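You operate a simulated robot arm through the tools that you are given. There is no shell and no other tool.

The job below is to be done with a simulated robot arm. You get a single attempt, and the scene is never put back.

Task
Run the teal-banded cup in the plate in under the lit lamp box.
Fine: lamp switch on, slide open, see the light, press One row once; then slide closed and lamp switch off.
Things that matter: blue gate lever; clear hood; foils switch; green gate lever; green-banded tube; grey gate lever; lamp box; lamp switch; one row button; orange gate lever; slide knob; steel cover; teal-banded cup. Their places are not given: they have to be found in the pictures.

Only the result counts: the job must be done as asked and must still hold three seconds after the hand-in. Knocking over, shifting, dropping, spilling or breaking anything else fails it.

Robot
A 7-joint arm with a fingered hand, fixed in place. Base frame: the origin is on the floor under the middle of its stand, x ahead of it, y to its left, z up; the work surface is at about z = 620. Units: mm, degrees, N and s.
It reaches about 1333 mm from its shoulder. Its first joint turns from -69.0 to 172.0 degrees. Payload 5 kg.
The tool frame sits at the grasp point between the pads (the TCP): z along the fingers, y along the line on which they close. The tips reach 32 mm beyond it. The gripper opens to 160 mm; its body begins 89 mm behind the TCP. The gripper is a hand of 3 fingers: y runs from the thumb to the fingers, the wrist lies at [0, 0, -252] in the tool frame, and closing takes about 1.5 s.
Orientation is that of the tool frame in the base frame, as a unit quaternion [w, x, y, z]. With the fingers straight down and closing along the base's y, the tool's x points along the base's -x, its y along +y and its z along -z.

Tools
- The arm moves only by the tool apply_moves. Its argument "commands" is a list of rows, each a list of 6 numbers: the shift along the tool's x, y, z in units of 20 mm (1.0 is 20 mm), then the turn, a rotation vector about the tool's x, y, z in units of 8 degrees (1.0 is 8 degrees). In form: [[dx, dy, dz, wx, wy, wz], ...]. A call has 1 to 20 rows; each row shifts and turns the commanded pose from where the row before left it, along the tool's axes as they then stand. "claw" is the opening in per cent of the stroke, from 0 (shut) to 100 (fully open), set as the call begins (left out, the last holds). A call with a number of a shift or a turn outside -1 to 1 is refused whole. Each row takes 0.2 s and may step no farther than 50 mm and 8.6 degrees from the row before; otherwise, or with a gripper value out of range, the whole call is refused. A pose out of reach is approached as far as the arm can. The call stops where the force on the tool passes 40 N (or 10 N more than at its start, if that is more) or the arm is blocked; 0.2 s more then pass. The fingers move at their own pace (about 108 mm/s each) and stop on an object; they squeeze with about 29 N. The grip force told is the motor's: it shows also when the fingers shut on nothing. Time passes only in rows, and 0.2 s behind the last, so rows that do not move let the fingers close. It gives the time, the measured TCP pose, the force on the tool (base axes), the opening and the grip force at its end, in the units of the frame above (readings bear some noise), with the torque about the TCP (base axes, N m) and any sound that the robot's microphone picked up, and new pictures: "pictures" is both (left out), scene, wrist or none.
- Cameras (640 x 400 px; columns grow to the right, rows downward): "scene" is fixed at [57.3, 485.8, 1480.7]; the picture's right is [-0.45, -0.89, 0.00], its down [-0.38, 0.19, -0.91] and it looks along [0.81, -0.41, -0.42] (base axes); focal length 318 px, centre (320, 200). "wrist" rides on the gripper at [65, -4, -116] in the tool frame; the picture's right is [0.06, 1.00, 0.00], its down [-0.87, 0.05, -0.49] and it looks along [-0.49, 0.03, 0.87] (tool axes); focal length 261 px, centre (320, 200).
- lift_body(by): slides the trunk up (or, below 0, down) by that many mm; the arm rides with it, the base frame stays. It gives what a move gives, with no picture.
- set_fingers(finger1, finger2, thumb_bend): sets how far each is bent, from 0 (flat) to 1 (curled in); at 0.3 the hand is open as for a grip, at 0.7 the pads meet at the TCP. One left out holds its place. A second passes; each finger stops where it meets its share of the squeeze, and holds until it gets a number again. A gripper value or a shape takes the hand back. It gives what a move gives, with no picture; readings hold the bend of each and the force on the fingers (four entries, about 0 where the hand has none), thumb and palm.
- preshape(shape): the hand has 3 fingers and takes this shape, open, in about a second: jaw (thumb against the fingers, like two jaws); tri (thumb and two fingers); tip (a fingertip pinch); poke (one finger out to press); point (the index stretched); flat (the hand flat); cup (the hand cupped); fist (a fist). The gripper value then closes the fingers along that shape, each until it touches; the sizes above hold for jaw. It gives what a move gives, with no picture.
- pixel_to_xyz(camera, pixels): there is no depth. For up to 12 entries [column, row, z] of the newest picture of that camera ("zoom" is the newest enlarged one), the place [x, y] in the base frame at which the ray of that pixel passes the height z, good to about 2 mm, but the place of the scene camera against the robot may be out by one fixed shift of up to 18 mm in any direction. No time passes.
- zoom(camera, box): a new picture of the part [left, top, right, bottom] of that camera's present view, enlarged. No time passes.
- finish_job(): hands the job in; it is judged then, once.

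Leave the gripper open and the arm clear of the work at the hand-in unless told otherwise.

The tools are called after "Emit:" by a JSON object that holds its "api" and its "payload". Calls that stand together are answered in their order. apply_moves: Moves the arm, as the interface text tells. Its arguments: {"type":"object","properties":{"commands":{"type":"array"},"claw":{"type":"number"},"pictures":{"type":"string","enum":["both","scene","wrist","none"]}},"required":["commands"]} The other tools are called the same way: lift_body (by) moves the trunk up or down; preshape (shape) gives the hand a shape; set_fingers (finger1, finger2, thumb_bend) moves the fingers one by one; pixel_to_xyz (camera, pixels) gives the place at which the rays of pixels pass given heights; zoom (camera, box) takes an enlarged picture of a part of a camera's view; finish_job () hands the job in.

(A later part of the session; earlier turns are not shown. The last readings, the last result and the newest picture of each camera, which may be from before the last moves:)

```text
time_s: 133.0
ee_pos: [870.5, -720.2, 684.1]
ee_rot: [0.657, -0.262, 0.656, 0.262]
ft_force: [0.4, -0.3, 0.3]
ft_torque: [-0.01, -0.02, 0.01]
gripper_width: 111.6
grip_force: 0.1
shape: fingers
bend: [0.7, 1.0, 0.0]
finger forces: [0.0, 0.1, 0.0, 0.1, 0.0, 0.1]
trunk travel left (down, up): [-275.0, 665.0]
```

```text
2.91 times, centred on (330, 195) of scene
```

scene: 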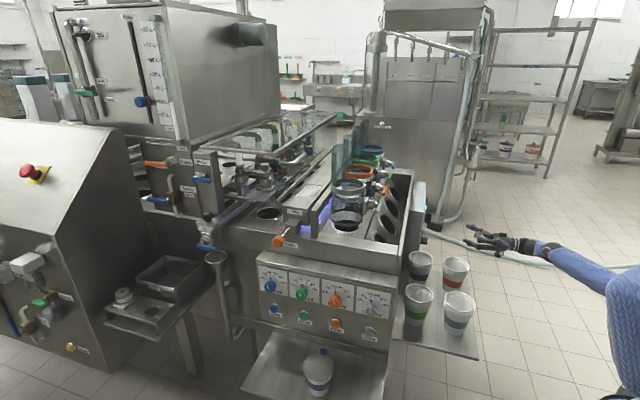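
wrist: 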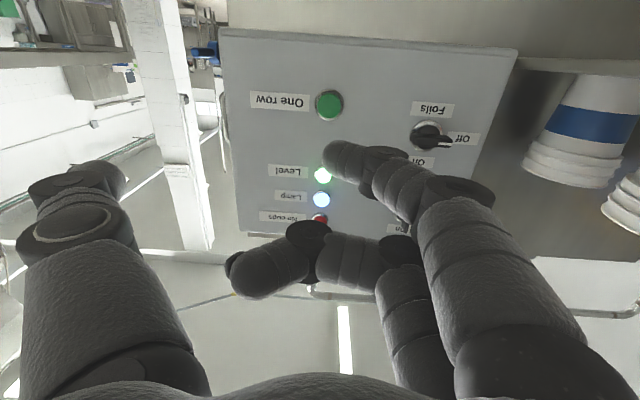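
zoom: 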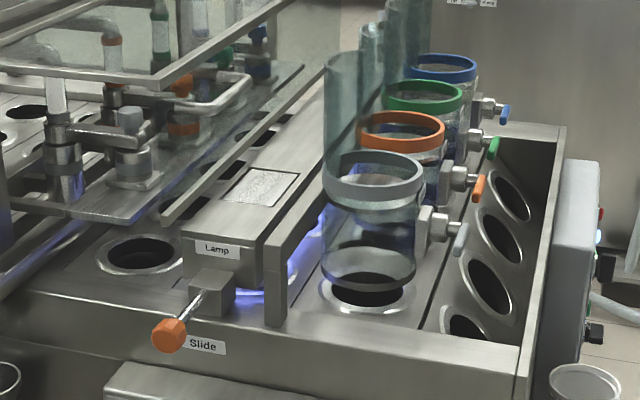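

The grey-lane well under the gate is now empty, so the cup has moved on one row, under the lamp. Next is closing the slide. I restore the jaw shape and retrace the path.

Emit:
{"api": "apply_moves", "payload": {"commands": [[0.4, 1, -0.3, 0, 0, 0], [0.4, 1, 0, 0, 0, 0], [0.4, 1, 0, 0, 0, 0], [0.4, 1, 0, 0, 0, 0], [0.4, 1, 0, 0, 0, 0], [0.4, 1, 0, 0, 0, 0], [0.4, 1, 0, 0, 0, 0], [0.4, 1, 0, 0, 0, 0], [0.4, 1, 0, 0, 0, 0], [0, 0, 0, 0, 0.84, 0]], "pictures": "none"}}

Emit:
{"api": "preshape", "payload": {"shape": "jaw"}}

Emit:
{"api": "lift_body", "payload": {"by": 350}}

Emit:
{"api": "apply_moves", "payload": {"commands": [[0, 0, 0, 0, 0, 0]], "claw": 50}}

```text
time_s: 135.2
ee_pos: [741.0, -593.3, 611.5]
ee_rot: [0.617, -0.278, 0.694, 0.245]
ft_force: [-0.4, -1.3, -0.5]
ft_torque: [0.07, -0.04, -0.08]
gripper_width: 111.8
grip_force: 0.0
shape: fingers
bend: [0.7, 1.0, 0.0]
finger forces: [0.0, 0.1, 0.1, 0.0, 0.0, 0.0]
trunk travel left (down, up): [-275.0, 665.0]
```

```text
time_s: 136.1
ee_pos: [743.7, -594.5, 613.1]
ee_rot: [0.619, -0.278, 0.692, 0.246]
ft_force: [0.6, -39.3, 22.9]
ft_torque: [1.41, 0.38, 0.58]
gripper_width: 120.4
grip_force: 0.0
shape: jaw
bend: [0.3, 0.56, 0.3]
finger forces: [0.1, 42.9, 0.0, 0.1, 0.1, 0.0]
trunk travel left (down, up): [-275.0, 665.0]
```

```text
time_s: 136.9
ee_pos: [735.9, -595.0, 625.1]
ee_rot: [0.611, -0.274, 0.701, 0.245]
ft_force: [0.0, -0.7, 0.5]
ft_torque: [-0.01, 0.07, 0.04]
gripper_width: 160.0
grip_force: 0.0
shape: jaw
bend: [0.3, 0.3, 0.3]
finger forces: [1.1, 0.1, 0.0, 0.1, 0.0, 0.1]
trunk travel left (down, up): [-300.0, 640.0]
stopped: the force on the tool passed its limit at 72 N (the readings are from after the stop); the commanded pose is now the measured one
```

```text
time_s: 137.3
ee_pos: [735.2, -596.1, 623.4]
ee_rot: [0.611, -0.275, 0.7, 0.248]
ft_force: [-15.1, -7.5, 1.0]
ft_torque: [-0.07, 0.18, 1.21]
gripper_width: 86.5
grip_force: 0.0
shape: jaw
bend: [0.71, 0.72, 0.7]
finger forces: [15.7, 0.0, 0.0, 0.0, 0.1, 0.0]
trunk travel left (down, up): [-300.0, 640.0]
```

scene: 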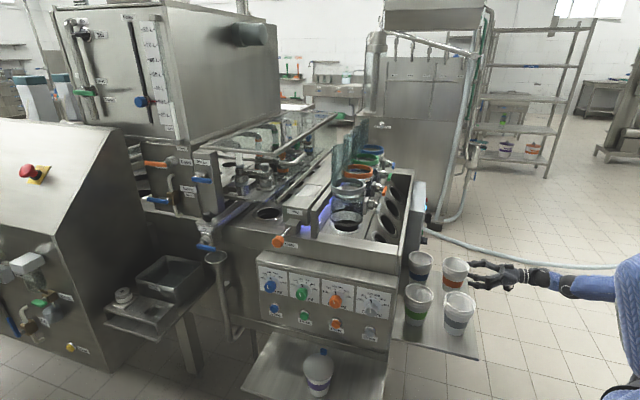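
wrist: 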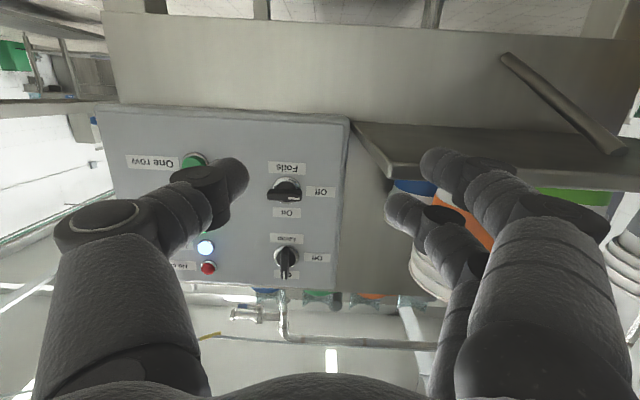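

The hand was too low and a finger touched the cup shelf while opening and lifting (force up to 72 N). I look closely at the cups before moving.

Emit:
{"api": "zoom", "payload": {"camera": "scene", "box": [390, 230, 520, 360]}}

Emit:
{"api": "zoom", "payload": {"camera": "wrist", "box": [330, 100, 640, 320]}}

```text
3.08 times, centred on (455, 295) of scene
```

zoom: 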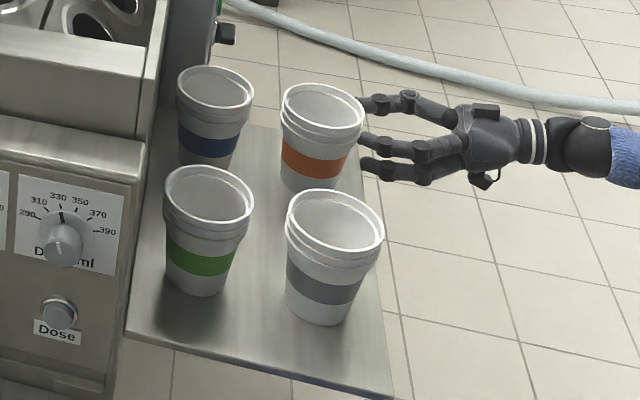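

```text
1.82 times, centred on (485, 210) of wrist
```

zoom: 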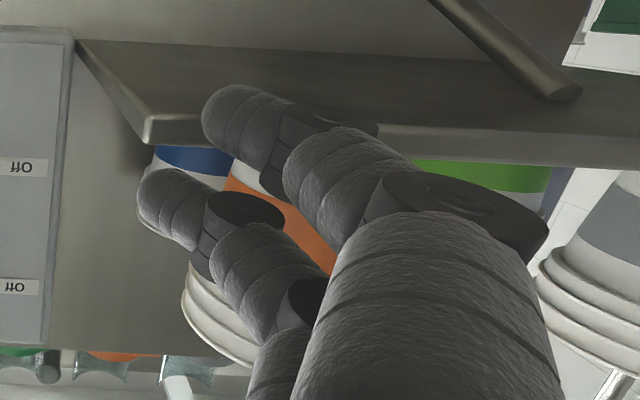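

All four cups stand where they stood at the start (same pixel places). I retreat straight back from the shelf edge.

Emit:
{"api": "apply_moves", "payload": {"commands": [[0, 0, -0.5, 0, 0, 0], [0, 0, -0.5, 0, 0, 0], [0, 0, -1, 0, 0, 0], [0, 0, -1, 0, 0, 0], [0, 0, -1, 0, 0, 0]]}}

```text
time_s: 138.5
ee_pos: [677.7, -648.5, 631.7]
ee_rot: [0.611, -0.274, 0.701, 0.246]
ft_force: [-0.3, 0.7, 0.0]
ft_torque: [0.04, -0.05, -0.02]
gripper_width: 80.8
grip_force: 0.1
shape: jaw
bend: [0.72, 0.72, 0.7]
finger forces: [0.1, 0.0, 0.1, 0.0, 0.0, 0.0]
trunk travel left (down, up): [-300.0, 640.0]
```

scene: 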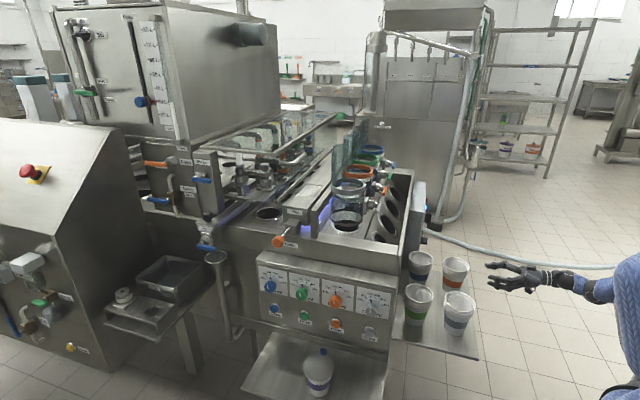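
wrist: 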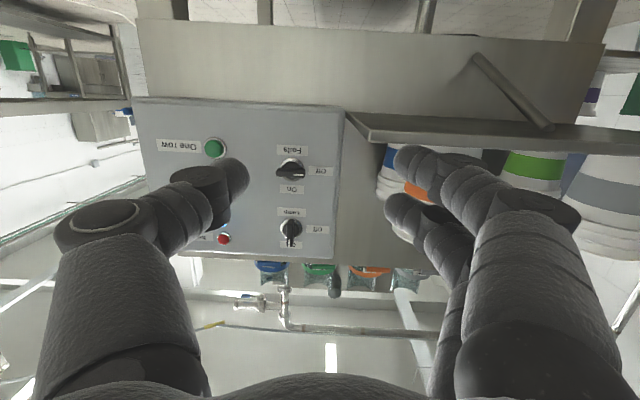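

Free, zero force, cups standing. I now raise the trunk to the travelling height.

Emit:
{"api": "lift_body", "payload": {"by": 325}}

Emit:
{"api": "apply_moves", "payload": {"commands": [[0, 0, 0, 0, 0.9375, 0], [0, 0, 0, 0, 0.9375, 0], [0, 0, 0, 0, 0.9375, 0], [0, 0, 0, 0, 0.9375, 0], [0, 0, 0, 0, 0.9375, 0], [0, 0, 0, 0, 0.9375, 0]]}}

```text
time_s: 141.7
ee_pos: [679.1, -650.6, 957.5]
ee_rot: [0.61, -0.276, 0.7, 0.248]
ft_force: [-0.8, -0.4, -0.3]
ft_torque: [0.02, 0.01, 0.01]
gripper_width: 80.7
grip_force: 0.1
shape: jaw
bend: [0.72, 0.72, 0.7]
finger forces: [0.0, 0.0, 0.1, 0.1, 0.0, 0.0]
trunk travel left (down, up): [-625.0, 315.0]
```

```text
time_s: 143.1
ee_pos: [678.6, -650.7, 957.4]
ee_rot: [0.295, -0.349, 0.881, 0.123]
ft_force: [0.5, 0.8, 0.1]
ft_torque: [0.02, 0.0, 0.0]
gripper_width: 80.7
grip_force: 0.0
shape: jaw
bend: [0.72, 0.72, 0.7]
finger forces: [0.0, 0.0, 0.0, 0.0, 0.1, 0.0]
trunk travel left (down, up): [-625.0, 315.0]
```

scene: 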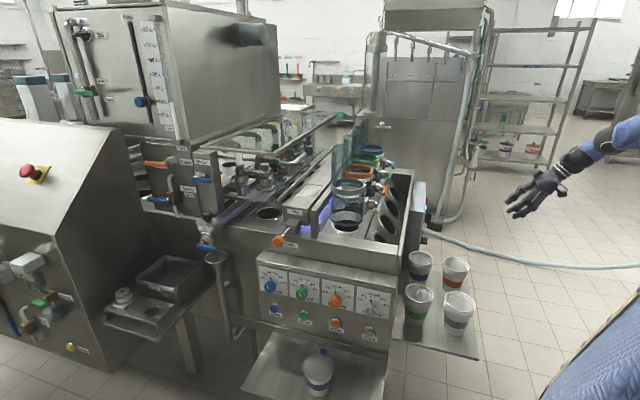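
wrist: 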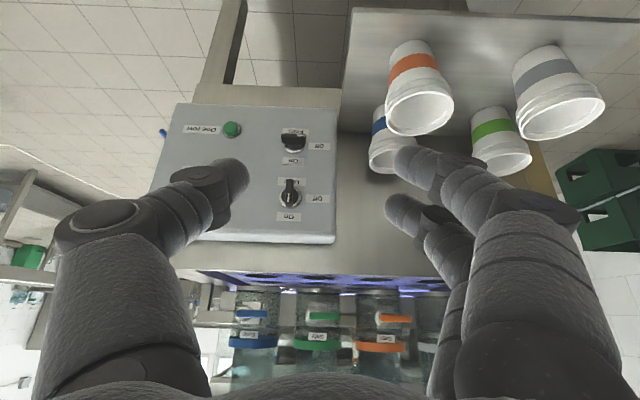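

All good and the violet light is still on. I continue back to the pointing-down pose and travel left.

Emit:
{"api": "apply_moves", "payload": {"commands": [[0, 0, -0.5, 0, 0.95, 0], [0, 0, -0.5, 0, 0.95, 0], [0, 0, -0.5, 0, 0.95, 0], [0, 0, -0.5, 0, 0.95, 0], [0, 0, -0.5, 0, 0.83, 0], [0, 0, -0.5, 0, 0, 0.9375], [0, 0, -0.5, 0, 0, 0.9375], [0, 0, -0.5, 0, 0, 0.9375], [0, 0, -0.5, 0, 0, 0.9375], [0, 0, 0, 0, 0, 0.9375], [0, 0, 0, 0, 0, 0.9375]], "pictures": "scene"}}

```text
time_s: 145.5
ee_pos: [665.1, -663.6, 1043.0]
ee_rot: [-0.001, 0.014, 1.0, 0.007]
ft_force: [0.2, -0.6, -1.2]
ft_torque: [0.0, 0.03, 0.02]
gripper_width: 80.6
grip_force: 0.0
shape: jaw
bend: [0.72, 0.72, 0.7]
finger forces: [0.0, 0.1, 0.0, 0.0, 0.1, 0.1]
trunk travel left (down, up): [-625.0, 315.0]
```

scene: 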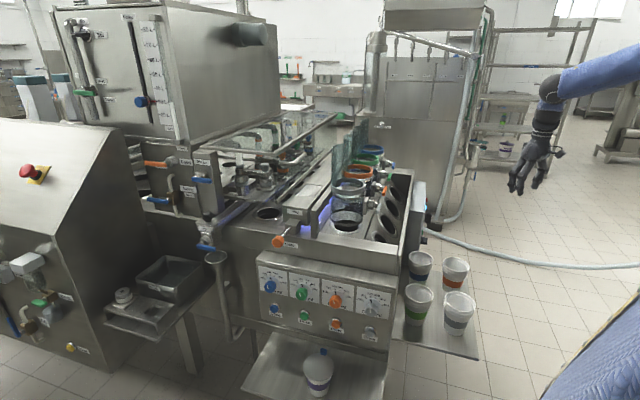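

Start-like posture again. I travel left in two calls.

Emit:
{"api": "apply_moves", "payload": {"commands": [[0.26, 1, -0.215, 0, 0, 0], [0.26, 1, -0.215, 0, 0, 0], [0.26, 1, -0.215, 0, 0, 0], [0.26, 1, -0.215, 0, 0, 0], [0.26, 1, -0.215, 0, 0, 0], [0.26, 1, -0.215, 0, 0, 0], [0.26, 1, -0.215, 0, 0, 0], [0.26, 1, -0.215, 0, 0, 0], [0.26, 1, -0.215, 0, 0, 0], [0.26, 1, -0.215, 0, 0, 0], [0.26, 1, -0.215, 0, 0, 0], [0.26, 1, -0.215, 0, 0, 0], [0.26, 1, -0.215, 0, 0, 0], [0.26, 1, -0.215, 0, 0, 0], [0.26, 1, -0.215, 0, 0, 0], [0.26, 1, -0.215, 0, 0, 0], [0.26, 1, -0.215, 0, 0, 0], [0.26, 1, -0.215, 0, 0, 0], [0.26, 1, -0.215, 0, 0, 0], [0.26, 1, -0.215, 0, 0, 0]], "pictures": "none"}}

Emit:
{"api": "apply_moves", "payload": {"commands": [[0, 1, 0, 0, 0, 0], [0, 1, 0, 0, 0, 0], [0, 1, 0, 0, 0, 0], [0, 1, 0, 0, 0, 0], [0, 1, 0, 0, 0, 0], [0, 1, 0, 0, 0, 0], [0, 1, 0, 0, 0, 0], [0, 1, 0, 0, 0, 0], [0, 1, 0, 0, 0, 0], [0, 1, 0, 0, 0, 0], [0, 1, 0, 0, 0, 0], [0, 1, 0, 0, 0, 0], [0, 1, 0, 0, 0, 0], [0, 1, 0, 0, 0, 0], [0, 1, 0, 0, 0, 0], [0, 1, 0, 0, 0, 0], [0, 1, 0, 0, 0, 0], [0, 1, 0, 0, 0, 0], [0, 1, 0, 0, 0, 0]]}}

```text
time_s: 149.7
ee_pos: [573.0, -261.7, 1135.6]
ee_rot: [-0.002, 0.014, 1.0, 0.006]
ft_force: [-1.0, 0.3, -0.2]
ft_torque: [0.01, -0.01, 0.01]
gripper_width: 80.4
grip_force: 0.0
shape: jaw
bend: [0.72, 0.72, 0.7]
finger forces: [0.0, 0.1, 0.0, 0.1, 0.0, 0.0]
trunk travel left (down, up): [-625.0, 315.0]
```

```text
time_s: 153.7
ee_pos: [578.7, -82.6, 1136.2]
ee_rot: [-0.001, 0.013, 1.0, 0.007]
ft_force: [-0.9, 0.2, -0.5]
ft_torque: [0.02, 0.04, -0.01]
gripper_width: 80.4
grip_force: 0.2
shape: jaw
bend: [0.72, 0.72, 0.7]
finger forces: [0.0, 0.0, 0.0, 0.0, 0.0, 0.0]
out of reach, approached as far as the arm can: row 10, 11, 12, 13, 14, 15, 16, 17, 18, 19
trunk travel left (down, up): [-625.0, 315.0]
```

scene: 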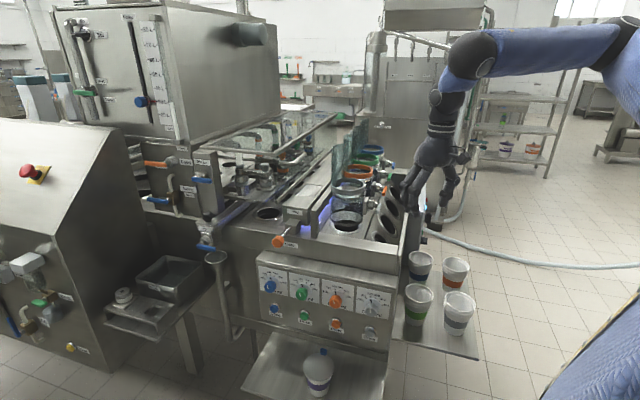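
wrist: 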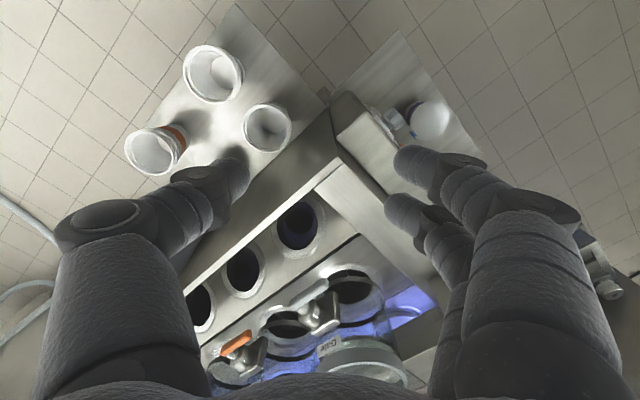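

Reach got limited at y≈-83. I shift slightly forward and down (still clear of the glass tubes) and try to go on left.

Emit:
{"api": "apply_moves", "payload": {"commands": [[-0.8, 0.3, 0.5, 0, 0, 0], [-0.8, 0.5, 0.5, 0, 0, 0], [-0.4, 1, 0.3, 0, 0, 0], [0, 1, 0, 0, 0, 0], [0, 1, 0, 0, 0, 0]], "pictures": "scene"}}

```text
time_s: 154.9
ee_pos: [609.7, -88.6, 1120.0]
ee_rot: [-0.001, 0.014, 1.0, 0.009]
ft_force: [-0.6, -0.7, 0.6]
ft_torque: [-0.01, 0.01, -0.04]
gripper_width: 80.5
grip_force: 0.1
shape: jaw
bend: [0.72, 0.72, 0.7]
finger forces: [0.1, 0.0, 0.0, 0.0, 0.1, 0.0]
out of reach, approached as far as the arm can: row 1, 2, 3, 4, 5
trunk travel left (down, up): [-625.0, 315.0]
```

scene: 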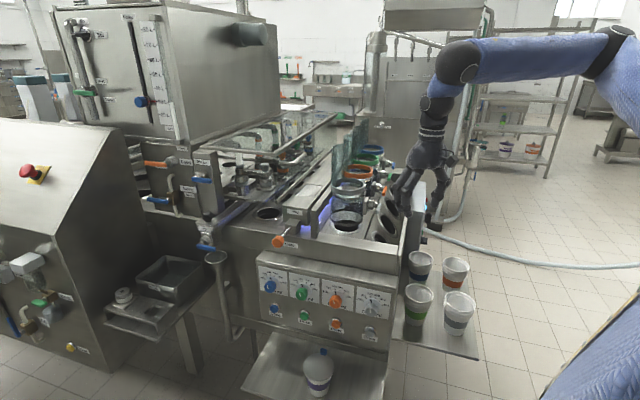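

I test whether turning the hand (as I did later on the first pass) frees the limit.

Emit:
{"api": "apply_moves", "payload": {"commands": [[0, 0, 0, 0, 0, 0.9], [0, 0, 0, 0, 0, 0.9], [0, 0.5, 0, 0, 0, 0.9], [0, 0.5, 0, 0, 0, 0.9]], "pictures": "none"}}

Emit:
{"api": "apply_moves", "payload": {"commands": [[0, 1, 0, 0, 0, 0], [0, 1, 0, 0, 0, 0], [0, 1, 0, 0, 0, 0]], "pictures": "scene"}}

```text
time_s: 155.9
ee_pos: [610.8, -87.5, 1118.6]
ee_rot: [-0.003, 0.264, 0.965, 0.008]
ft_force: [-0.6, 0.8, 0.1]
ft_torque: [-0.01, 0.0, 0.03]
gripper_width: 80.4
grip_force: 0.1
shape: jaw
bend: [0.72, 0.72, 0.7]
finger forces: [0.0, 0.1, 0.0, 0.0, 0.1, 0.1]
out of reach, approached as far as the arm can: row 3, 4
trunk travel left (down, up): [-625.0, 315.0]
```

```text
time_s: 156.7
ee_pos: [618.3, -90.6, 1116.2]
ee_rot: [-0.003, 0.263, 0.965, 0.009]
ft_force: [0.7, 0.3, 0.5]
ft_torque: [-0.02, 0.02, -0.01]
gripper_width: 80.6
grip_force: 0.1
shape: jaw
bend: [0.72, 0.72, 0.7]
finger forces: [0.1, 0.1, 0.0, 0.0, 0.0, 0.1]
out of reach, approached as far as the arm can: row 1, 2, 3
trunk travel left (down, up): [-625.0, 315.0]
```

scene: 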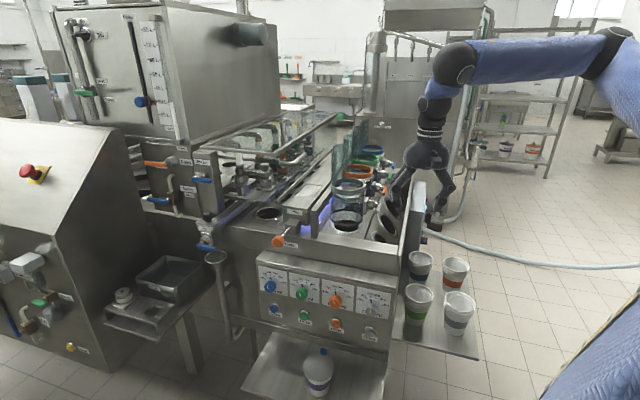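

Turning is free but moving left is not; probably an elbow/shoulder height limit. I raise the trunk by 80 mm so the shoulder is higher relative to the hand, and try moving left while lowering slightly.

Emit:
{"api": "lift_body", "payload": {"by": 80}}

Emit:
{"api": "apply_moves", "payload": {"commands": [[0.5, 0.5, 0.3, 0, 0, 0], [0, 0.8, 0.3, 0, 0, 0], [0, 0.8, 0.3, 0, 0, 0], [0, 0.8, 0.3, 0, 0, 0], [0, 0.8, 0.3, 0, 0, 0]], "pictures": "scene"}}

```text
time_s: 157.8
ee_pos: [619.6, -89.6, 1197.8]
ee_rot: [-0.003, 0.262, 0.965, 0.008]
ft_force: [0.5, 0.2, -0.3]
ft_torque: [-0.01, -0.01, 0.03]
gripper_width: 80.7
grip_force: 0.1
shape: jaw
bend: [0.72, 0.72, 0.7]
finger forces: [0.0, 0.0, 0.0, 0.0, 0.0, 0.1]
trunk travel left (down, up): [-705.0, 235.0]
```

```text
time_s: 159.0
ee_pos: [629.2, -87.9, 1167.7]
ee_rot: [-0.002, 0.262, 0.965, 0.011]
ft_force: [0.4, 0.5, 0.2]
ft_torque: [-0.01, 0.05, -0.02]
gripper_width: 80.4
grip_force: 0.2
shape: jaw
bend: [0.72, 0.72, 0.7]
finger forces: [0.0, 0.0, 0.0, 0.0, 0.0, 0.0]
out of reach, approached as far as the arm can: row 1, 2, 3, 4, 5
trunk travel left (down, up): [-705.0, 235.0]
```

scene: 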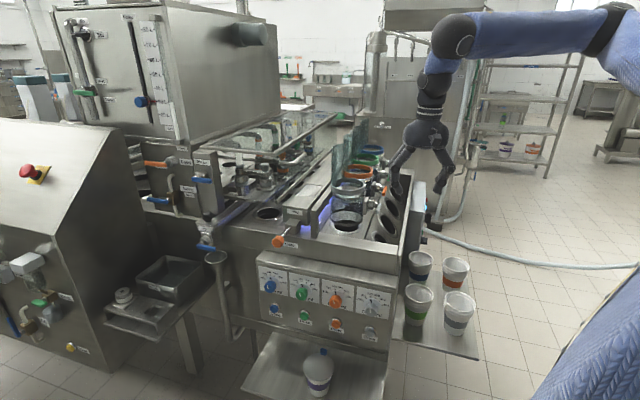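

Still blocked: the elbow is now too high on this pass. I go back right a little and lower the hand relative to the shoulder, which brings the elbow down, then try again.

Emit:
{"api": "apply_moves", "payload": {"commands": [[0, 0, 0, 0, 0, -0.9], [0, 0, 0, 0, 0, -0.9], [0, 0, 0, 0, 0, -0.9], [0, 0, 0, 0, 0, -0.9], [0.3, -1, 0.8, 0, 0, 0], [0.3, -1, 0.8, 0, 0, 0], [0.3, -1, 0.8, 0, 0, 0], [0.3, -1, 0.8, 0, 0, 0], [0.3, -1, 0.8, 0, 0, 0], [0.3, -1, 0.8, 0, 0, 0], [0.3, -1, 0.8, 0, 0, 0], [0.3, -1, 0.8, 0, 0, 0], [0.3, -1, 0.8, 0, 0, 0], [0.3, -1, 0.8, 0, 0, 0]], "pictures": "scene"}}

```text
time_s: 162.0
ee_pos: [564.2, -284.1, 1004.4]
ee_rot: [-0.001, 0.014, 1.0, 0.009]
ft_force: [0.9, 0.4, 0.6]
ft_torque: [0.01, -0.03, -0.01]
gripper_width: 80.2
grip_force: 0.0
shape: jaw
bend: [0.72, 0.72, 0.7]
finger forces: [0.0, 0.0, 0.0, 0.0, 0.0, 0.1]
trunk travel left (down, up): [-705.0, 235.0]
```

scene: 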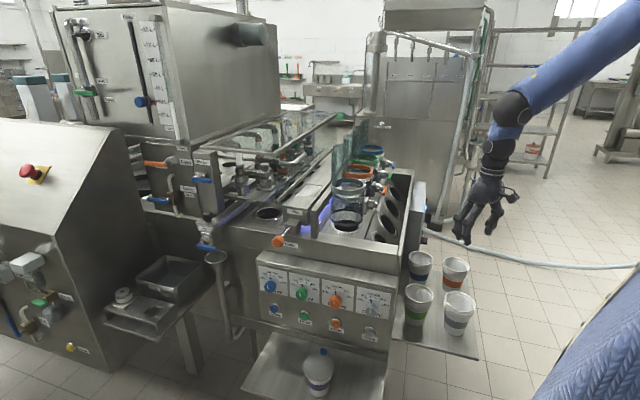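

Lowering raised the elbow instead. The swivel of the elbow depends on the orientation loop I go through, so I do the reverse loop (yaw left, pitch up, yaw right, pitch down) in free space at the right to bring the elbow lower. First I move to free space.

Emit:
{"api": "apply_moves", "payload": {"commands": [[-0.32, -0.98, -0.4, 0, 0, 0], [-0.32, -0.98, -0.4, 0, 0, 0], [-0.32, -0.98, -0.4, 0, 0, 0], [-0.32, -0.98, -0.4, 0, 0, 0], [-0.32, -0.98, -0.4, 0, 0, 0], [-0.32, -0.98, -0.4, 0, 0, 0], [-0.32, -0.98, -0.4, 0, 0, 0], [-0.32, -0.98, -0.4, 0, 0, 0], [-0.32, -0.98, -0.4, 0, 0, 0], [-0.32, -0.98, -0.4, 0, 0, 0], [-0.32, -0.98, -0.4, 0, 0, 0], [-0.32, -0.98, -0.4, 0, 0, 0]], "pictures": "none"}}

Emit:
{"api": "apply_moves", "payload": {"commands": [[0, 0, 0, 0, 0, -0.9375], [0, 0, 0, 0, 0, -0.9375], [0, 0, 0, 0, 0, -0.9375], [0, 0, 0, 0, 0, -0.9375], [0, 0, 0, 0, 0, -0.9375], [0, 0, 0, 0, 0, -0.9375], [0, 0, 0, 0, -0.9375, 0], [0, 0, 0, 0, -0.9375, 0], [0, 0, 0, 0, -0.9375, 0], [0, 0, 0, 0, -0.9375, 0], [0, 0, 0, 0, -0.9375, 0], [0, 0, 0, 0, -0.9375, 0], [0, 0, 0, 0, -0.9375, 0], [0, 0, 0, 0, -0.9375, 0]], "pictures": "scene"}}

```text
time_s: 164.6
ee_pos: [633.6, -522.2, 1096.0]
ee_rot: [-0.001, 0.014, 1.0, 0.01]
ft_force: [-0.7, -0.5, 0.4]
ft_torque: [0.03, 0.01, 0.01]
gripper_width: 80.3
grip_force: 0.0
shape: jaw
bend: [0.72, 0.72, 0.7]
finger forces: [0.0, 0.0, 0.0, 0.1, 0.0, 0.1]
trunk travel left (down, up): [-705.0, 235.0]
```

```text
time_s: 167.6
ee_pos: [633.0, -521.6, 1096.9]
ee_rot: [0.468, -0.316, 0.803, 0.193]
ft_force: [-0.3, 0.1, -0.5]
ft_torque: [0.0, 0.02, 0.01]
gripper_width: 80.4
grip_force: 0.0
shape: jaw
bend: [0.72, 0.72, 0.7]
finger forces: [0.0, 0.0, 0.0, 0.0, 0.0, 0.0]
trunk travel left (down, up): [-705.0, 235.0]
```

scene: 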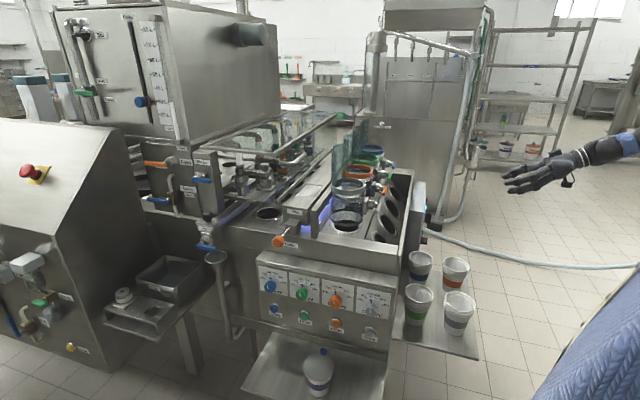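

Now the yaw right by 45° and pitch down again.

Emit:
{"api": "apply_moves", "payload": {"commands": [[0, 0, 0, 0.819, -0.0133, 0.458], [0, 0, 0, 0.819, -0.0133, 0.458], [0, 0, 0, 0.819, -0.0133, 0.458], [0, 0, 0, 0.819, -0.0133, 0.458], [0, 0, 0, 0.819, -0.0133, 0.458], [0, 0, 0, 0.819, -0.0133, 0.458], [0, 0, 0, 0, 0.9375, 0], [0, 0, 0, 0, 0.9375, 0], [0, 0, 0, 0, 0.9375, 0], [0, 0, 0, 0, 0.9375, 0], [0, 0, 0, 0, 0.9375, 0], [0, 0, 0, 0, 0.9375, 0], [0, 0, 0, 0, 0.9375, 0], [0, 0, 0, 0, 0.9375, 0]], "pictures": "scene"}}

```text
time_s: 170.8
ee_pos: [343.7, -478.0, 755.5]
ee_rot: [-0.293, 0.006, 0.955, 0.042]
ft_force: [-0.5, -0.6, -0.3]
ft_torque: [0.01, -0.03, -0.01]
gripper_width: 79.8
grip_force: 0.1
shape: jaw
bend: [0.72, 0.72, 0.7]
finger forces: [0.1, 0.1, 0.0, 0.0, 0.0, 0.1]
out of reach, approached as far as the arm can: row 11, 12
trunk travel left (down, up): [-705.0, 235.0]
stopped in row 14: the arm was blocked; the commanded pose is now the measured one
```

scene: 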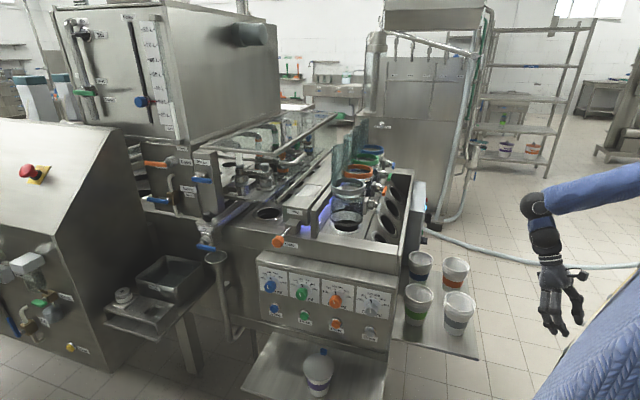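

The solver jumped to another arm branch: the hand is now at (344,-478,755), in free space near the robot, nothing touched (force zero). The elbow is on the right. I pitch the hand back to vertical while moving forward and up.

Emit:
{"api": "apply_moves", "payload": {"commands": [[-0.8, 0, -0.5, 0, -0.85, 0], [-0.8, 0, -0.5, 0, -0.85, 0], [-0.8, 0, -0.5, 0, -0.85, 0], [-0.8, 0, -0.5, 0, -0.85, 0], [-0.8, 0, -0.5, 0, -0.85, 0]], "pictures": "scene"}}

```text
time_s: 172.0
ee_pos: [435.7, -482.4, 775.0]
ee_rot: [-0.001, 0.017, 0.999, 0.038]
ft_force: [0.0, 0.2, 1.0]
ft_torque: [0.01, 0.01, -0.03]
gripper_width: 79.8
grip_force: 0.1
shape: jaw
bend: [0.72, 0.72, 0.7]
finger forces: [0.0, 0.2, 0.0, 0.1, 0.0, 0.1]
trunk travel left (down, up): [-705.0, 235.0]
```

scene: 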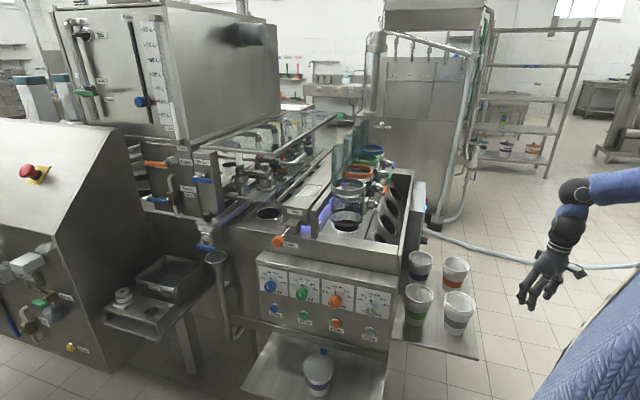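

Pointing down again with the forearm level from the right. I move forward and up.

Emit:
{"api": "apply_moves", "payload": {"commands": [[-0.54, 0.2, -0.96, 0, 0, 0], [-0.54, 0.2, -0.96, 0, 0, 0], [-0.54, 0.2, -0.96, 0, 0, 0], [-0.54, 0.2, -0.96, 0, 0, 0], [-0.54, 0.2, -0.96, 0, 0, 0], [-0.54, 0.2, -0.96, 0, 0, 0], [-0.54, 0.2, -0.96, 0, 0, 0], [-0.54, 0.2, -0.96, 0, 0, 0], [-0.54, 0.2, -0.96, 0, 0, 0], [-0.54, 0.2, -0.96, 0, 0, 0], [-0.54, 0.2, -0.96, 0, 0, 0], [-0.54, 0.2, -0.96, 0, 0, 0]], "pictures": "scene"}}

```text
time_s: 174.6
ee_pos: [568.7, -456.9, 1007.1]
ee_rot: [-0.002, 0.018, 0.999, 0.039]
ft_force: [0.1, -0.4, 0.1]
ft_torque: [-0.01, -0.01, 0.01]
gripper_width: 80.3
grip_force: 0.1
shape: jaw
bend: [0.72, 0.72, 0.7]
finger forces: [0.0, 0.0, 0.1, 0.0, 0.0, 0.1]
trunk travel left (down, up): [-705.0, 235.0]
```

scene: 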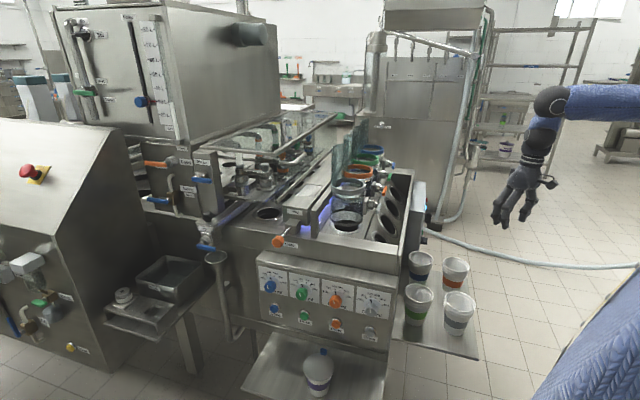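

Good posture. I continue left.

Emit:
{"api": "apply_moves", "payload": {"commands": [[0, 1, -0.5, 0, 0, 0], [0, 1, -0.5, 0, 0, 0], [0, 1, -0.5, 0, 0, 0], [0, 1, -0.5, 0, 0, 0], [0, 1, -0.5, 0, 0, 0], [0, 1, -0.5, 0, 0, 0], [0, 1, -0.5, 0, 0, 0], [0, 1, -0.5, 0, 0, 0], [0, 1, -0.5, 0, 0, 0], [0, 1, -0.5, 0, 0, 0], [0, 1, -0.5, 0, 0, 0], [0, 1, -0.5, 0, 0, 0], [0, 1, 0, 0, 0, 0], [0, 1, 0, 0, 0, 0], [0, 1, 0, 0, 0, 0], [0, 1, 0, 0, 0, 0], [0, 1, 0, 0, 0, 0], [0, 1, 0, 0, 0, 0], [0, 1, 0, 0, 0, 0], [0, 1, 0, 0, 0, 0]], "pictures": "scene"}}

```text
time_s: 178.8
ee_pos: [582.2, -67.2, 1157.3]
ee_rot: [-0.002, 0.017, 0.999, 0.038]
ft_force: [0.1, 0.2, 0.1]
ft_torque: [-0.02, 0.0, 0.0]
gripper_width: 79.9
grip_force: 0.0
shape: jaw
bend: [0.72, 0.72, 0.7]
finger forces: [0.0, 0.0, 0.0, 0.1, 0.0, 0.0]
trunk travel left (down, up): [-705.0, 235.0]
```

scene: 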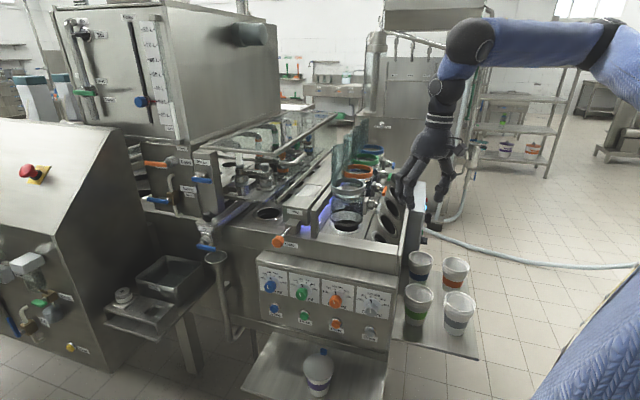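

Past the earlier limit without trouble. I continue left 180 mm.

Emit:
{"api": "apply_moves", "payload": {"commands": [[0, 1, 0, 0, 0, 0], [0, 1, 0, 0, 0, 0], [0, 1, 0, 0, 0, 0], [0, 1, 0, 0, 0, 0], [0, 1, 0, 0, 0, 0], [0, 1, 0, 0, 0, 0], [0, 1, 0, 0, 0, 0], [0, 1, 0, 0, 0, 0], [0, 1, 0, 0, 0, 0]]}}

```text
time_s: 180.8
ee_pos: [588.9, 113.9, 1169.7]
ee_rot: [-0.002, 0.017, 0.999, 0.038]
ft_force: [-0.9, -0.2, -0.1]
ft_torque: [-0.03, 0.01, 0.01]
gripper_width: 79.9
grip_force: 0.1
shape: jaw
bend: [0.72, 0.72, 0.7]
finger forces: [0.1, 0.0, 0.0, 0.0, 0.0, 0.0]
trunk travel left (down, up): [-705.0, 235.0]
```

scene: 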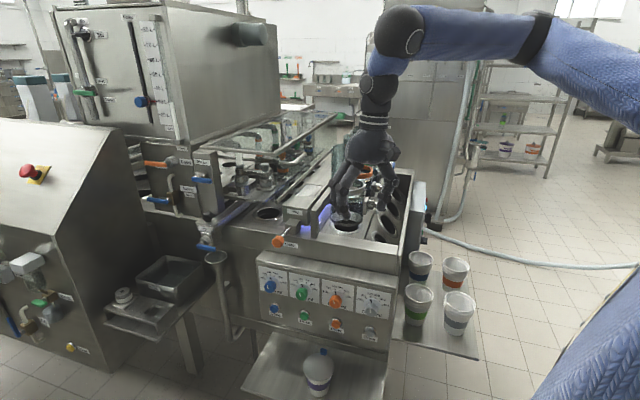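
wrist: 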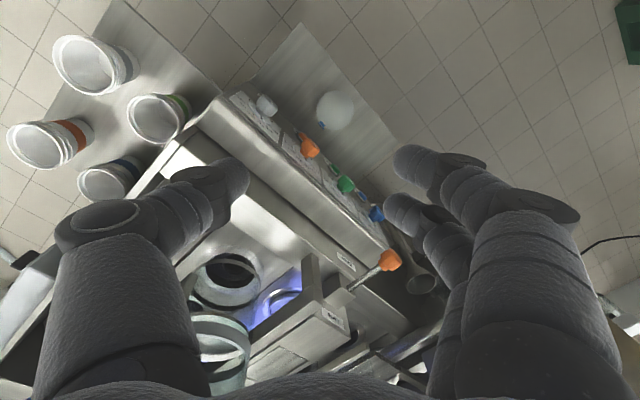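

Now I see the lit row beside the lamp box at (278,298). I zoom there and then yaw the hand.

Emit:
{"api": "zoom", "payload": {"camera": "wrist", "box": [190, 230, 420, 370]}}

Emit:
{"api": "apply_moves", "payload": {"commands": [[0, 0, 0, 0, 0, 0.9375], [0, 0, 0, 0, 0, 0.9375], [0, 0, 0, 0, 0, 0.9375], [0, 0, 0, 0, 0, 0.9375], [0, 0, 0, 0, 0, 0.9375], [0, 0, 0, 0, 0, 0.9375], [0.35, 1, 0, 0, 0, 0], [0.35, 1, 0, 0, 0, 0], [0.35, 1, 0, 0, 0, 0], [0.35, 1, 0, 0, 0, 0], [0.35, 1, 0, 0, 0, 0], [0.35, 1, 0, 0, 0, 0], [0, 1, 0, 0, 0, 0], [0, 1, 0, 0, 0, 0], [0, 1, 0, 0, 0, 0], [0, 1, 0, 0, 0, 0], [0, 1, 0, 0, 0, 0], [0, 1, 0, 0, 0, 0]]}}

```text
2.78 times, centred on (305, 300) of wrist
```

zoom: 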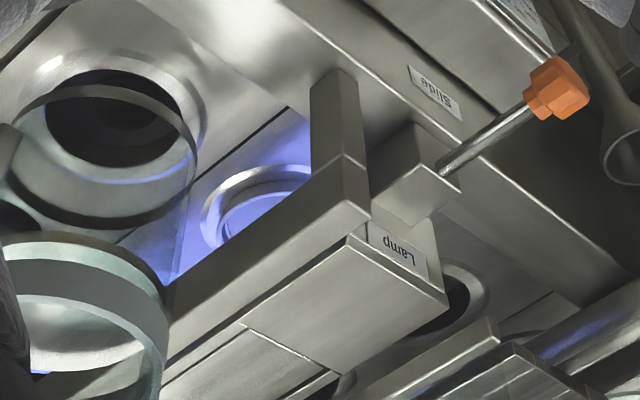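

```text
time_s: 184.6
ee_pos: [736.1, 307.2, 1183.2]
ee_rot: [-0.017, 0.398, 0.916, 0.035]
ft_force: [-0.6, -0.6, 0.6]
ft_torque: [-0.01, -0.03, 0.0]
gripper_width: 80.0
grip_force: 0.1
shape: jaw
bend: [0.72, 0.72, 0.7]
finger forces: [0.0, 0.0, 0.0, 0.0, 0.1, 0.0]
trunk travel left (down, up): [-705.0, 235.0]
```

scene: 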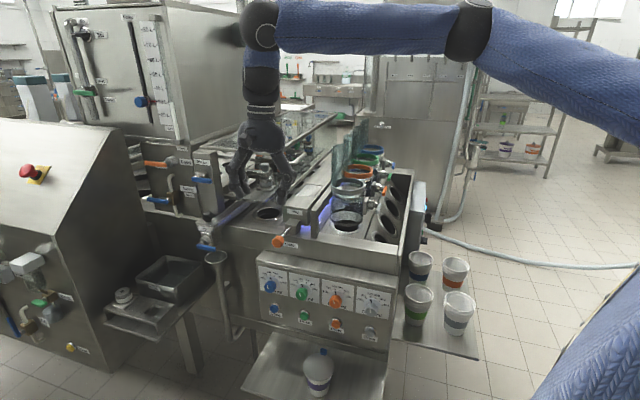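
wrist: 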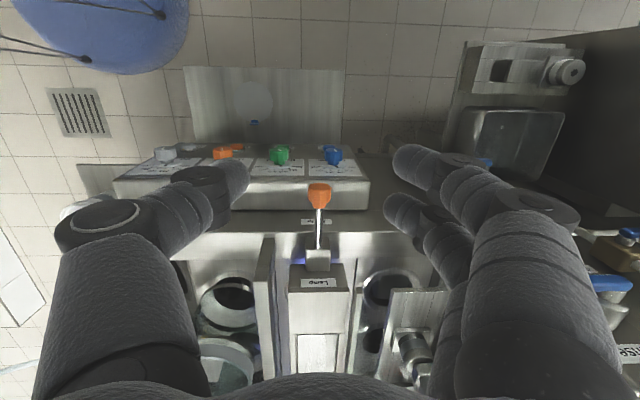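

The cup is now in the lit row under the lamp (violet-lit rim at zoom (255,200)). Next I straighten the small tilt and move above the pulled-out knob.

Emit:
{"api": "apply_moves", "payload": {"commands": [[0, 0, 0, 0.364, -0.42, 0], [-0.85, 0.12, 0, 0, 0, 0], [-0.85, 0.12, 0, 0, 0, 0], [-0.85, 0.12, 0, 0, 0, 0], [-0.85, 0.12, 0, 0, 0, 0], [-0.85, 0.12, 0, 0, 0, 0]], "pictures": "wrist"}}

```text
time_s: 186.0
ee_pos: [802.8, 251.4, 1184.6]
ee_rot: [0.0, 0.399, 0.917, -0.002]
ft_force: [-0.2, 0.1, 0.2]
ft_torque: [-0.03, -0.05, 0.01]
gripper_width: 80.0
grip_force: 0.1
shape: jaw
bend: [0.72, 0.72, 0.7]
finger forces: [0.0, 0.1, 0.0, 0.0, 0.0, 0.0]
trunk travel left (down, up): [-705.0, 235.0]
```

wrist: 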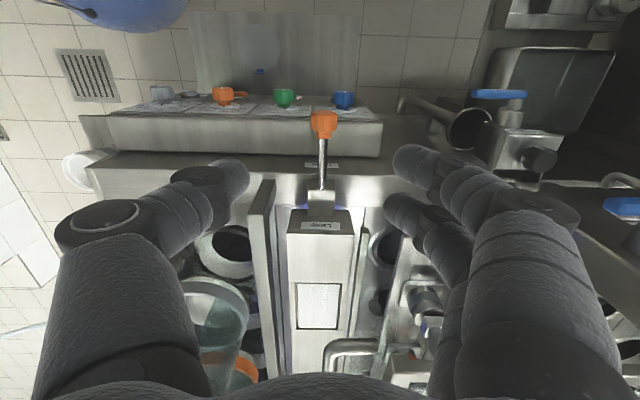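

The knob (323,125) lies below, about 13 mm forward. I descend 130 mm with that correction.

Emit:
{"api": "apply_moves", "payload": {"commands": [[-0.08, 0.02, 0.95, 0, 0, 0], [-0.08, 0.02, 0.95, 0, 0, 0], [-0.08, 0.02, 0.95, 0, 0, 0], [-0.08, 0.02, 0.95, 0, 0, 0], [-0.08, 0.02, 0.95, 0, 0, 0], [-0.08, 0.02, 0.95, 0, 0, 0], [0, 0, 0.8, 0, 0, 0]], "pictures": "wrist"}}

```text
time_s: 187.6
ee_pos: [810.5, 247.9, 1054.6]
ee_rot: [0.0, 0.398, 0.917, -0.002]
ft_force: [1.0, 0.3, 0.3]
ft_torque: [-0.01, 0.04, 0.01]
gripper_width: 80.1
grip_force: 0.2
shape: jaw
bend: [0.72, 0.72, 0.7]
finger forces: [0.0, 0.1, 0.0, 0.0, 0.0, 0.0]
trunk travel left (down, up): [-705.0, 235.0]
```

wrist: 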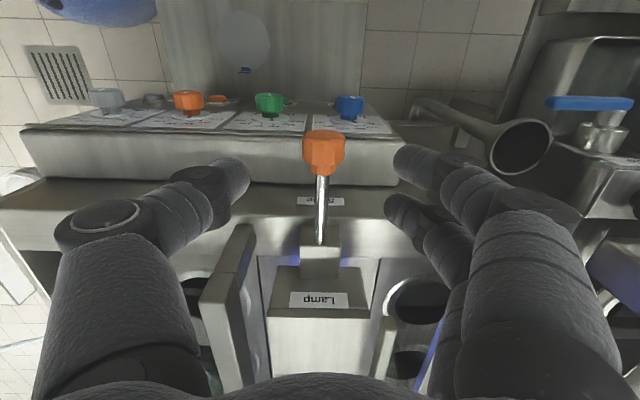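

Aligned. I descend 68 mm with 3 mm sideways correction.

Emit:
{"api": "apply_moves", "payload": {"commands": [[0, 0.05, 0.85, 0, 0, 0], [0, 0.05, 0.85, 0, 0, 0], [0, 0.05, 0.85, 0, 0, 0], [0, 0, 0.85, 0, 0, 0]]}}

```text
time_s: 188.6
ee_pos: [813.3, 248.1, 985.7]
ee_rot: [0.0, 0.399, 0.917, 0.0]
ft_force: [-0.1, -0.2, -0.3]
ft_torque: [0.0, 0.04, -0.04]
gripper_width: 80.0
grip_force: 0.1
shape: jaw
bend: [0.72, 0.72, 0.7]
finger forces: [0.0, 0.0, 0.1, 0.0, 0.1, 0.0]
trunk travel left (down, up): [-705.0, 235.0]
```

scene: 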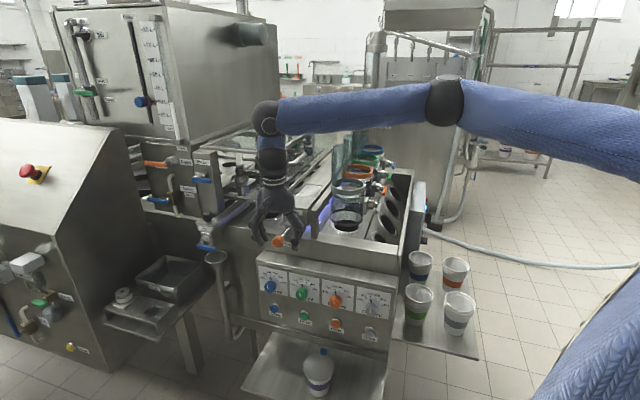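
wrist: 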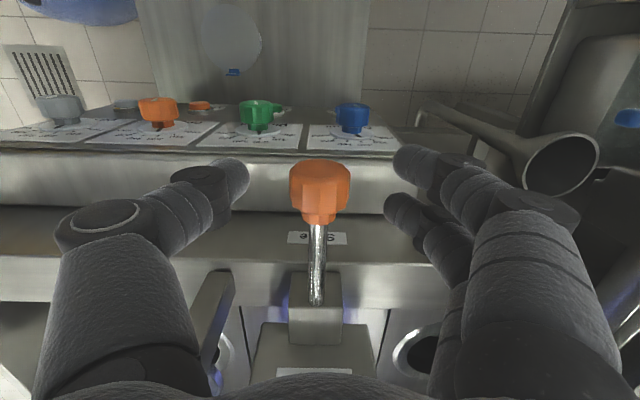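

Knob is between the fingers. I close and push it in (+u) by 60 mm.

Emit:
{"api": "apply_moves", "payload": {"commands": [[0, 0, 0, 0, 0, 0], [0, 0, 0, 0, 0, 0], [0, 0, 0, 0, 0, 0], [0, 0, 0, 0, 0, 0], [0, 0, 0, 0, 0, 0]], "claw": 0, "pictures": "none"}}

Emit:
{"api": "apply_moves", "payload": {"commands": [[-0.5, 0, 0, 0, 0, 0], [-0.5, 0, 0, 0, 0, 0], [-0.5, 0, 0, 0, 0, 0], [-0.5, 0, 0, 0, 0, 0], [-0.5, 0, 0, 0, 0, 0]]}}

```text
time_s: 189.8
ee_pos: [811.5, 247.3, 987.2]
ee_rot: [0.001, 0.398, 0.917, -0.001]
ft_force: [-4.2, -7.5, -9.6]
ft_torque: [-0.17, 0.12, -0.28]
gripper_width: 17.8
grip_force: 29.2
shape: jaw
bend: [0.72, 0.73, 0.7]
finger forces: [14.4, 10.4, 0.0, 0.0, 28.2, 0.0]
trunk travel left (down, up): [-705.0, 235.0]
```

```text
time_s: 191.0
ee_pos: [846.8, 211.8, 986.4]
ee_rot: [0.0, 0.398, 0.917, 0.0]
ft_force: [-2.8, -1.3, -9.1]
ft_torque: [-0.02, 0.06, -0.26]
gripper_width: 17.2
grip_force: 29.6
shape: jaw
bend: [0.72, 0.73, 0.7]
finger forces: [15.6, 9.4, 0.0, 0.1, 25.9, 0.0]
trunk travel left (down, up): [-705.0, 235.0]
```

scene: 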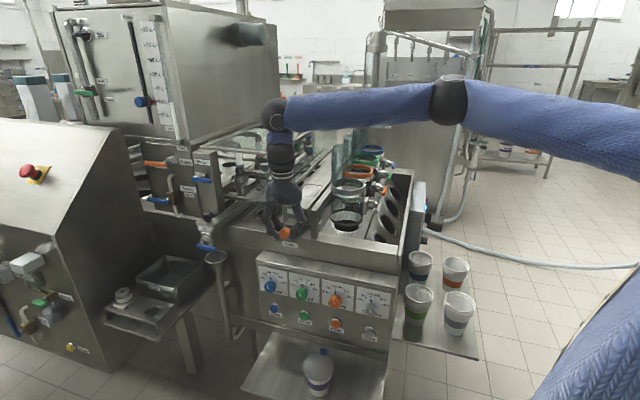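
wrist: 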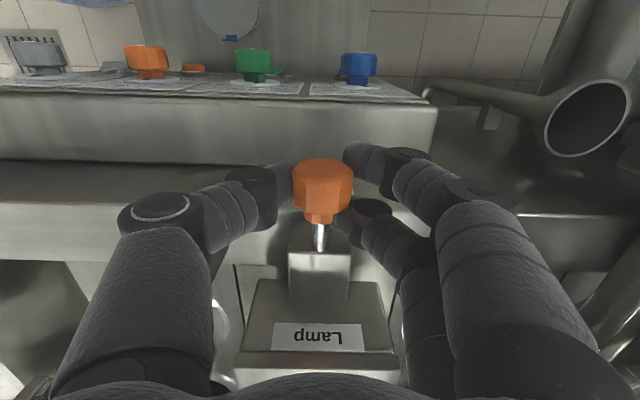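

The light has gone; about 10 mm remain. I push on in small rows until it stops.

Emit:
{"api": "apply_moves", "payload": {"commands": [[-0.25, 0, 0, 0, 0, 0], [-0.2, 0, 0, 0, 0, 0], [-0.15, 0, 0, 0, 0, 0], [-0.15, 0, 0, 0, 0, 0]]}}

```text
time_s: 192.0
ee_pos: [853.7, 203.5, 986.5]
ee_rot: [0.0, 0.397, 0.918, -0.001]
ft_force: [-18.4, 9.2, -11.5]
ft_torque: [0.14, 0.3, -0.33]
gripper_width: 16.8
grip_force: 29.0
shape: jaw
bend: [0.72, 0.73, 0.7]
finger forces: [15.8, 5.4, 0.0, 0.0, 26.3, 0.0]
trunk travel left (down, up): [-705.0, 235.0]
```

scene: 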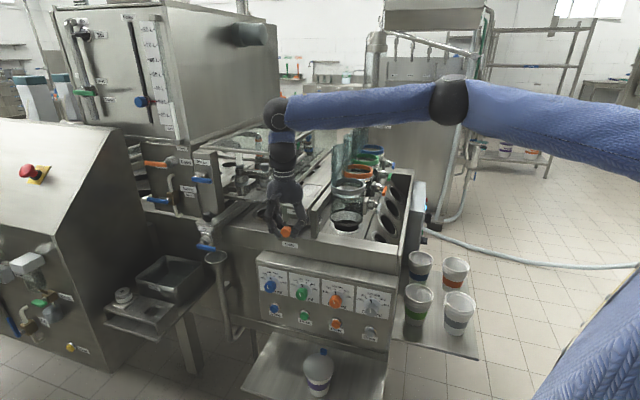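
wrist: 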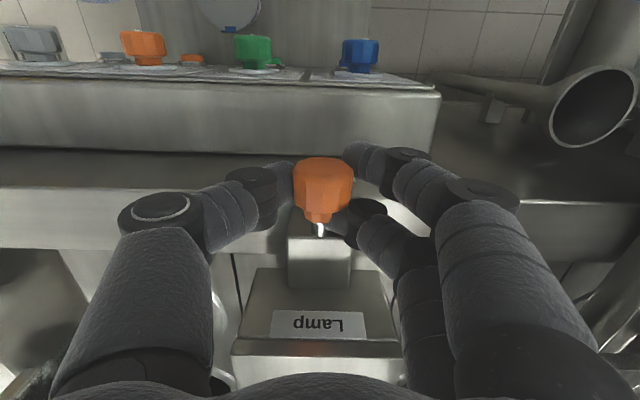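

The slide is back against its stop (20 N reaction, shaft stub as at the start). I open the hand and lift away.

Emit:
{"api": "apply_moves", "payload": {"commands": [[0, 0, 0, 0, 0, 0], [0, 0, 0, 0, 0, 0], [0, 0, 0, 0, 0, 0], [0, 0, 0, 0, 0, 0]], "claw": 50}}

Emit:
{"api": "apply_moves", "payload": {"commands": [[0, 0, -0.6, 0, 0, 0], [0, 0, -1, 0, 0, 0], [0, 0, -1, 0, 0, 0], [0, 0, -1, 0, 0, 0], [0, 0, -1, 0, 0, 0], [0, 0, -1, 0, 0, 0], [0, 0, -1, 0, 0, 0], [0, 0, -1, 0, 0, 0], [1, 0, -0.2, 0, 0, 0], [1, 0, -0.2, 0, 0, 0], [1, 0, -0.2, 0, 0, 0], [1, 0, -0.2, 0, 0, 0], [1, 0, -0.2, 0, 0, 0], [1, 0, -0.2, 0, 0, 0], [1, 0, -0.2, 0, 0, 0]]}}

```text
time_s: 193.0
ee_pos: [857.9, 199.9, 987.1]
ee_rot: [0.001, 0.398, 0.917, -0.001]
ft_force: [-0.9, 0.0, 0.0]
ft_torque: [0.06, 0.0, 0.01]
gripper_width: 79.1
grip_force: 0.0
shape: jaw
bend: [0.72, 0.72, 0.7]
finger forces: [0.0, 0.0, 0.1, 0.0, 0.0, 0.0]
trunk travel left (down, up): [-705.0, 235.0]
```

scene: 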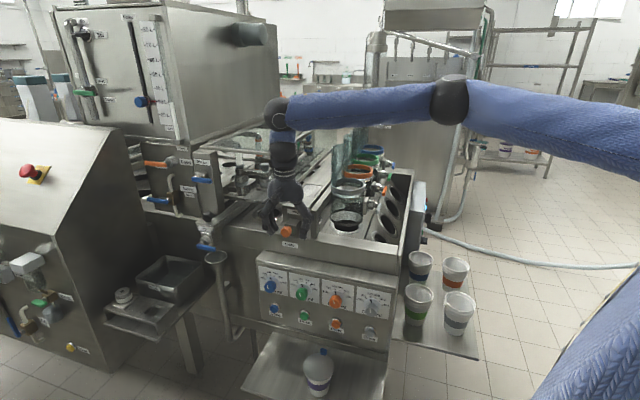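
wrist: 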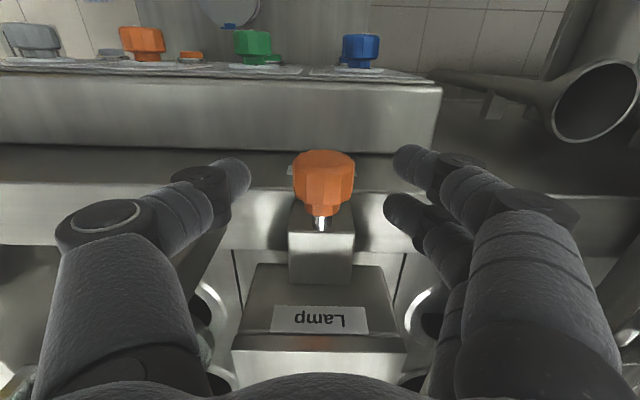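

```text
time_s: 196.2
ee_pos: [760.5, 303.4, 1167.5]
ee_rot: [0.001, 0.399, 0.917, -0.001]
ft_force: [-0.2, 0.3, 0.2]
ft_torque: [0.02, 0.03, 0.01]
gripper_width: 79.5
grip_force: 0.0
shape: jaw
bend: [0.72, 0.72, 0.7]
finger forces: [0.0, 0.0, 0.0, 0.0, 0.1, 0.0]
trunk travel left (down, up): [-705.0, 235.0]
```

scene: 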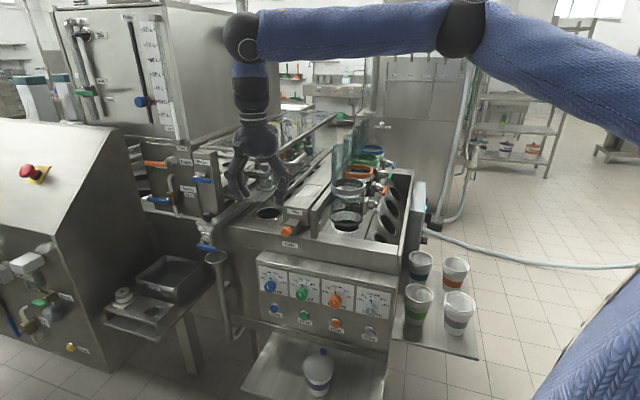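
wrist: 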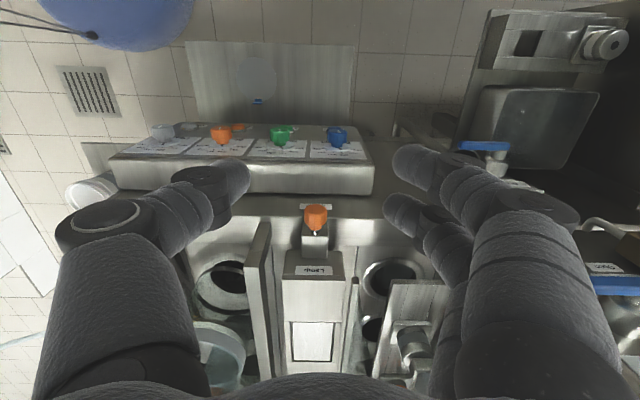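

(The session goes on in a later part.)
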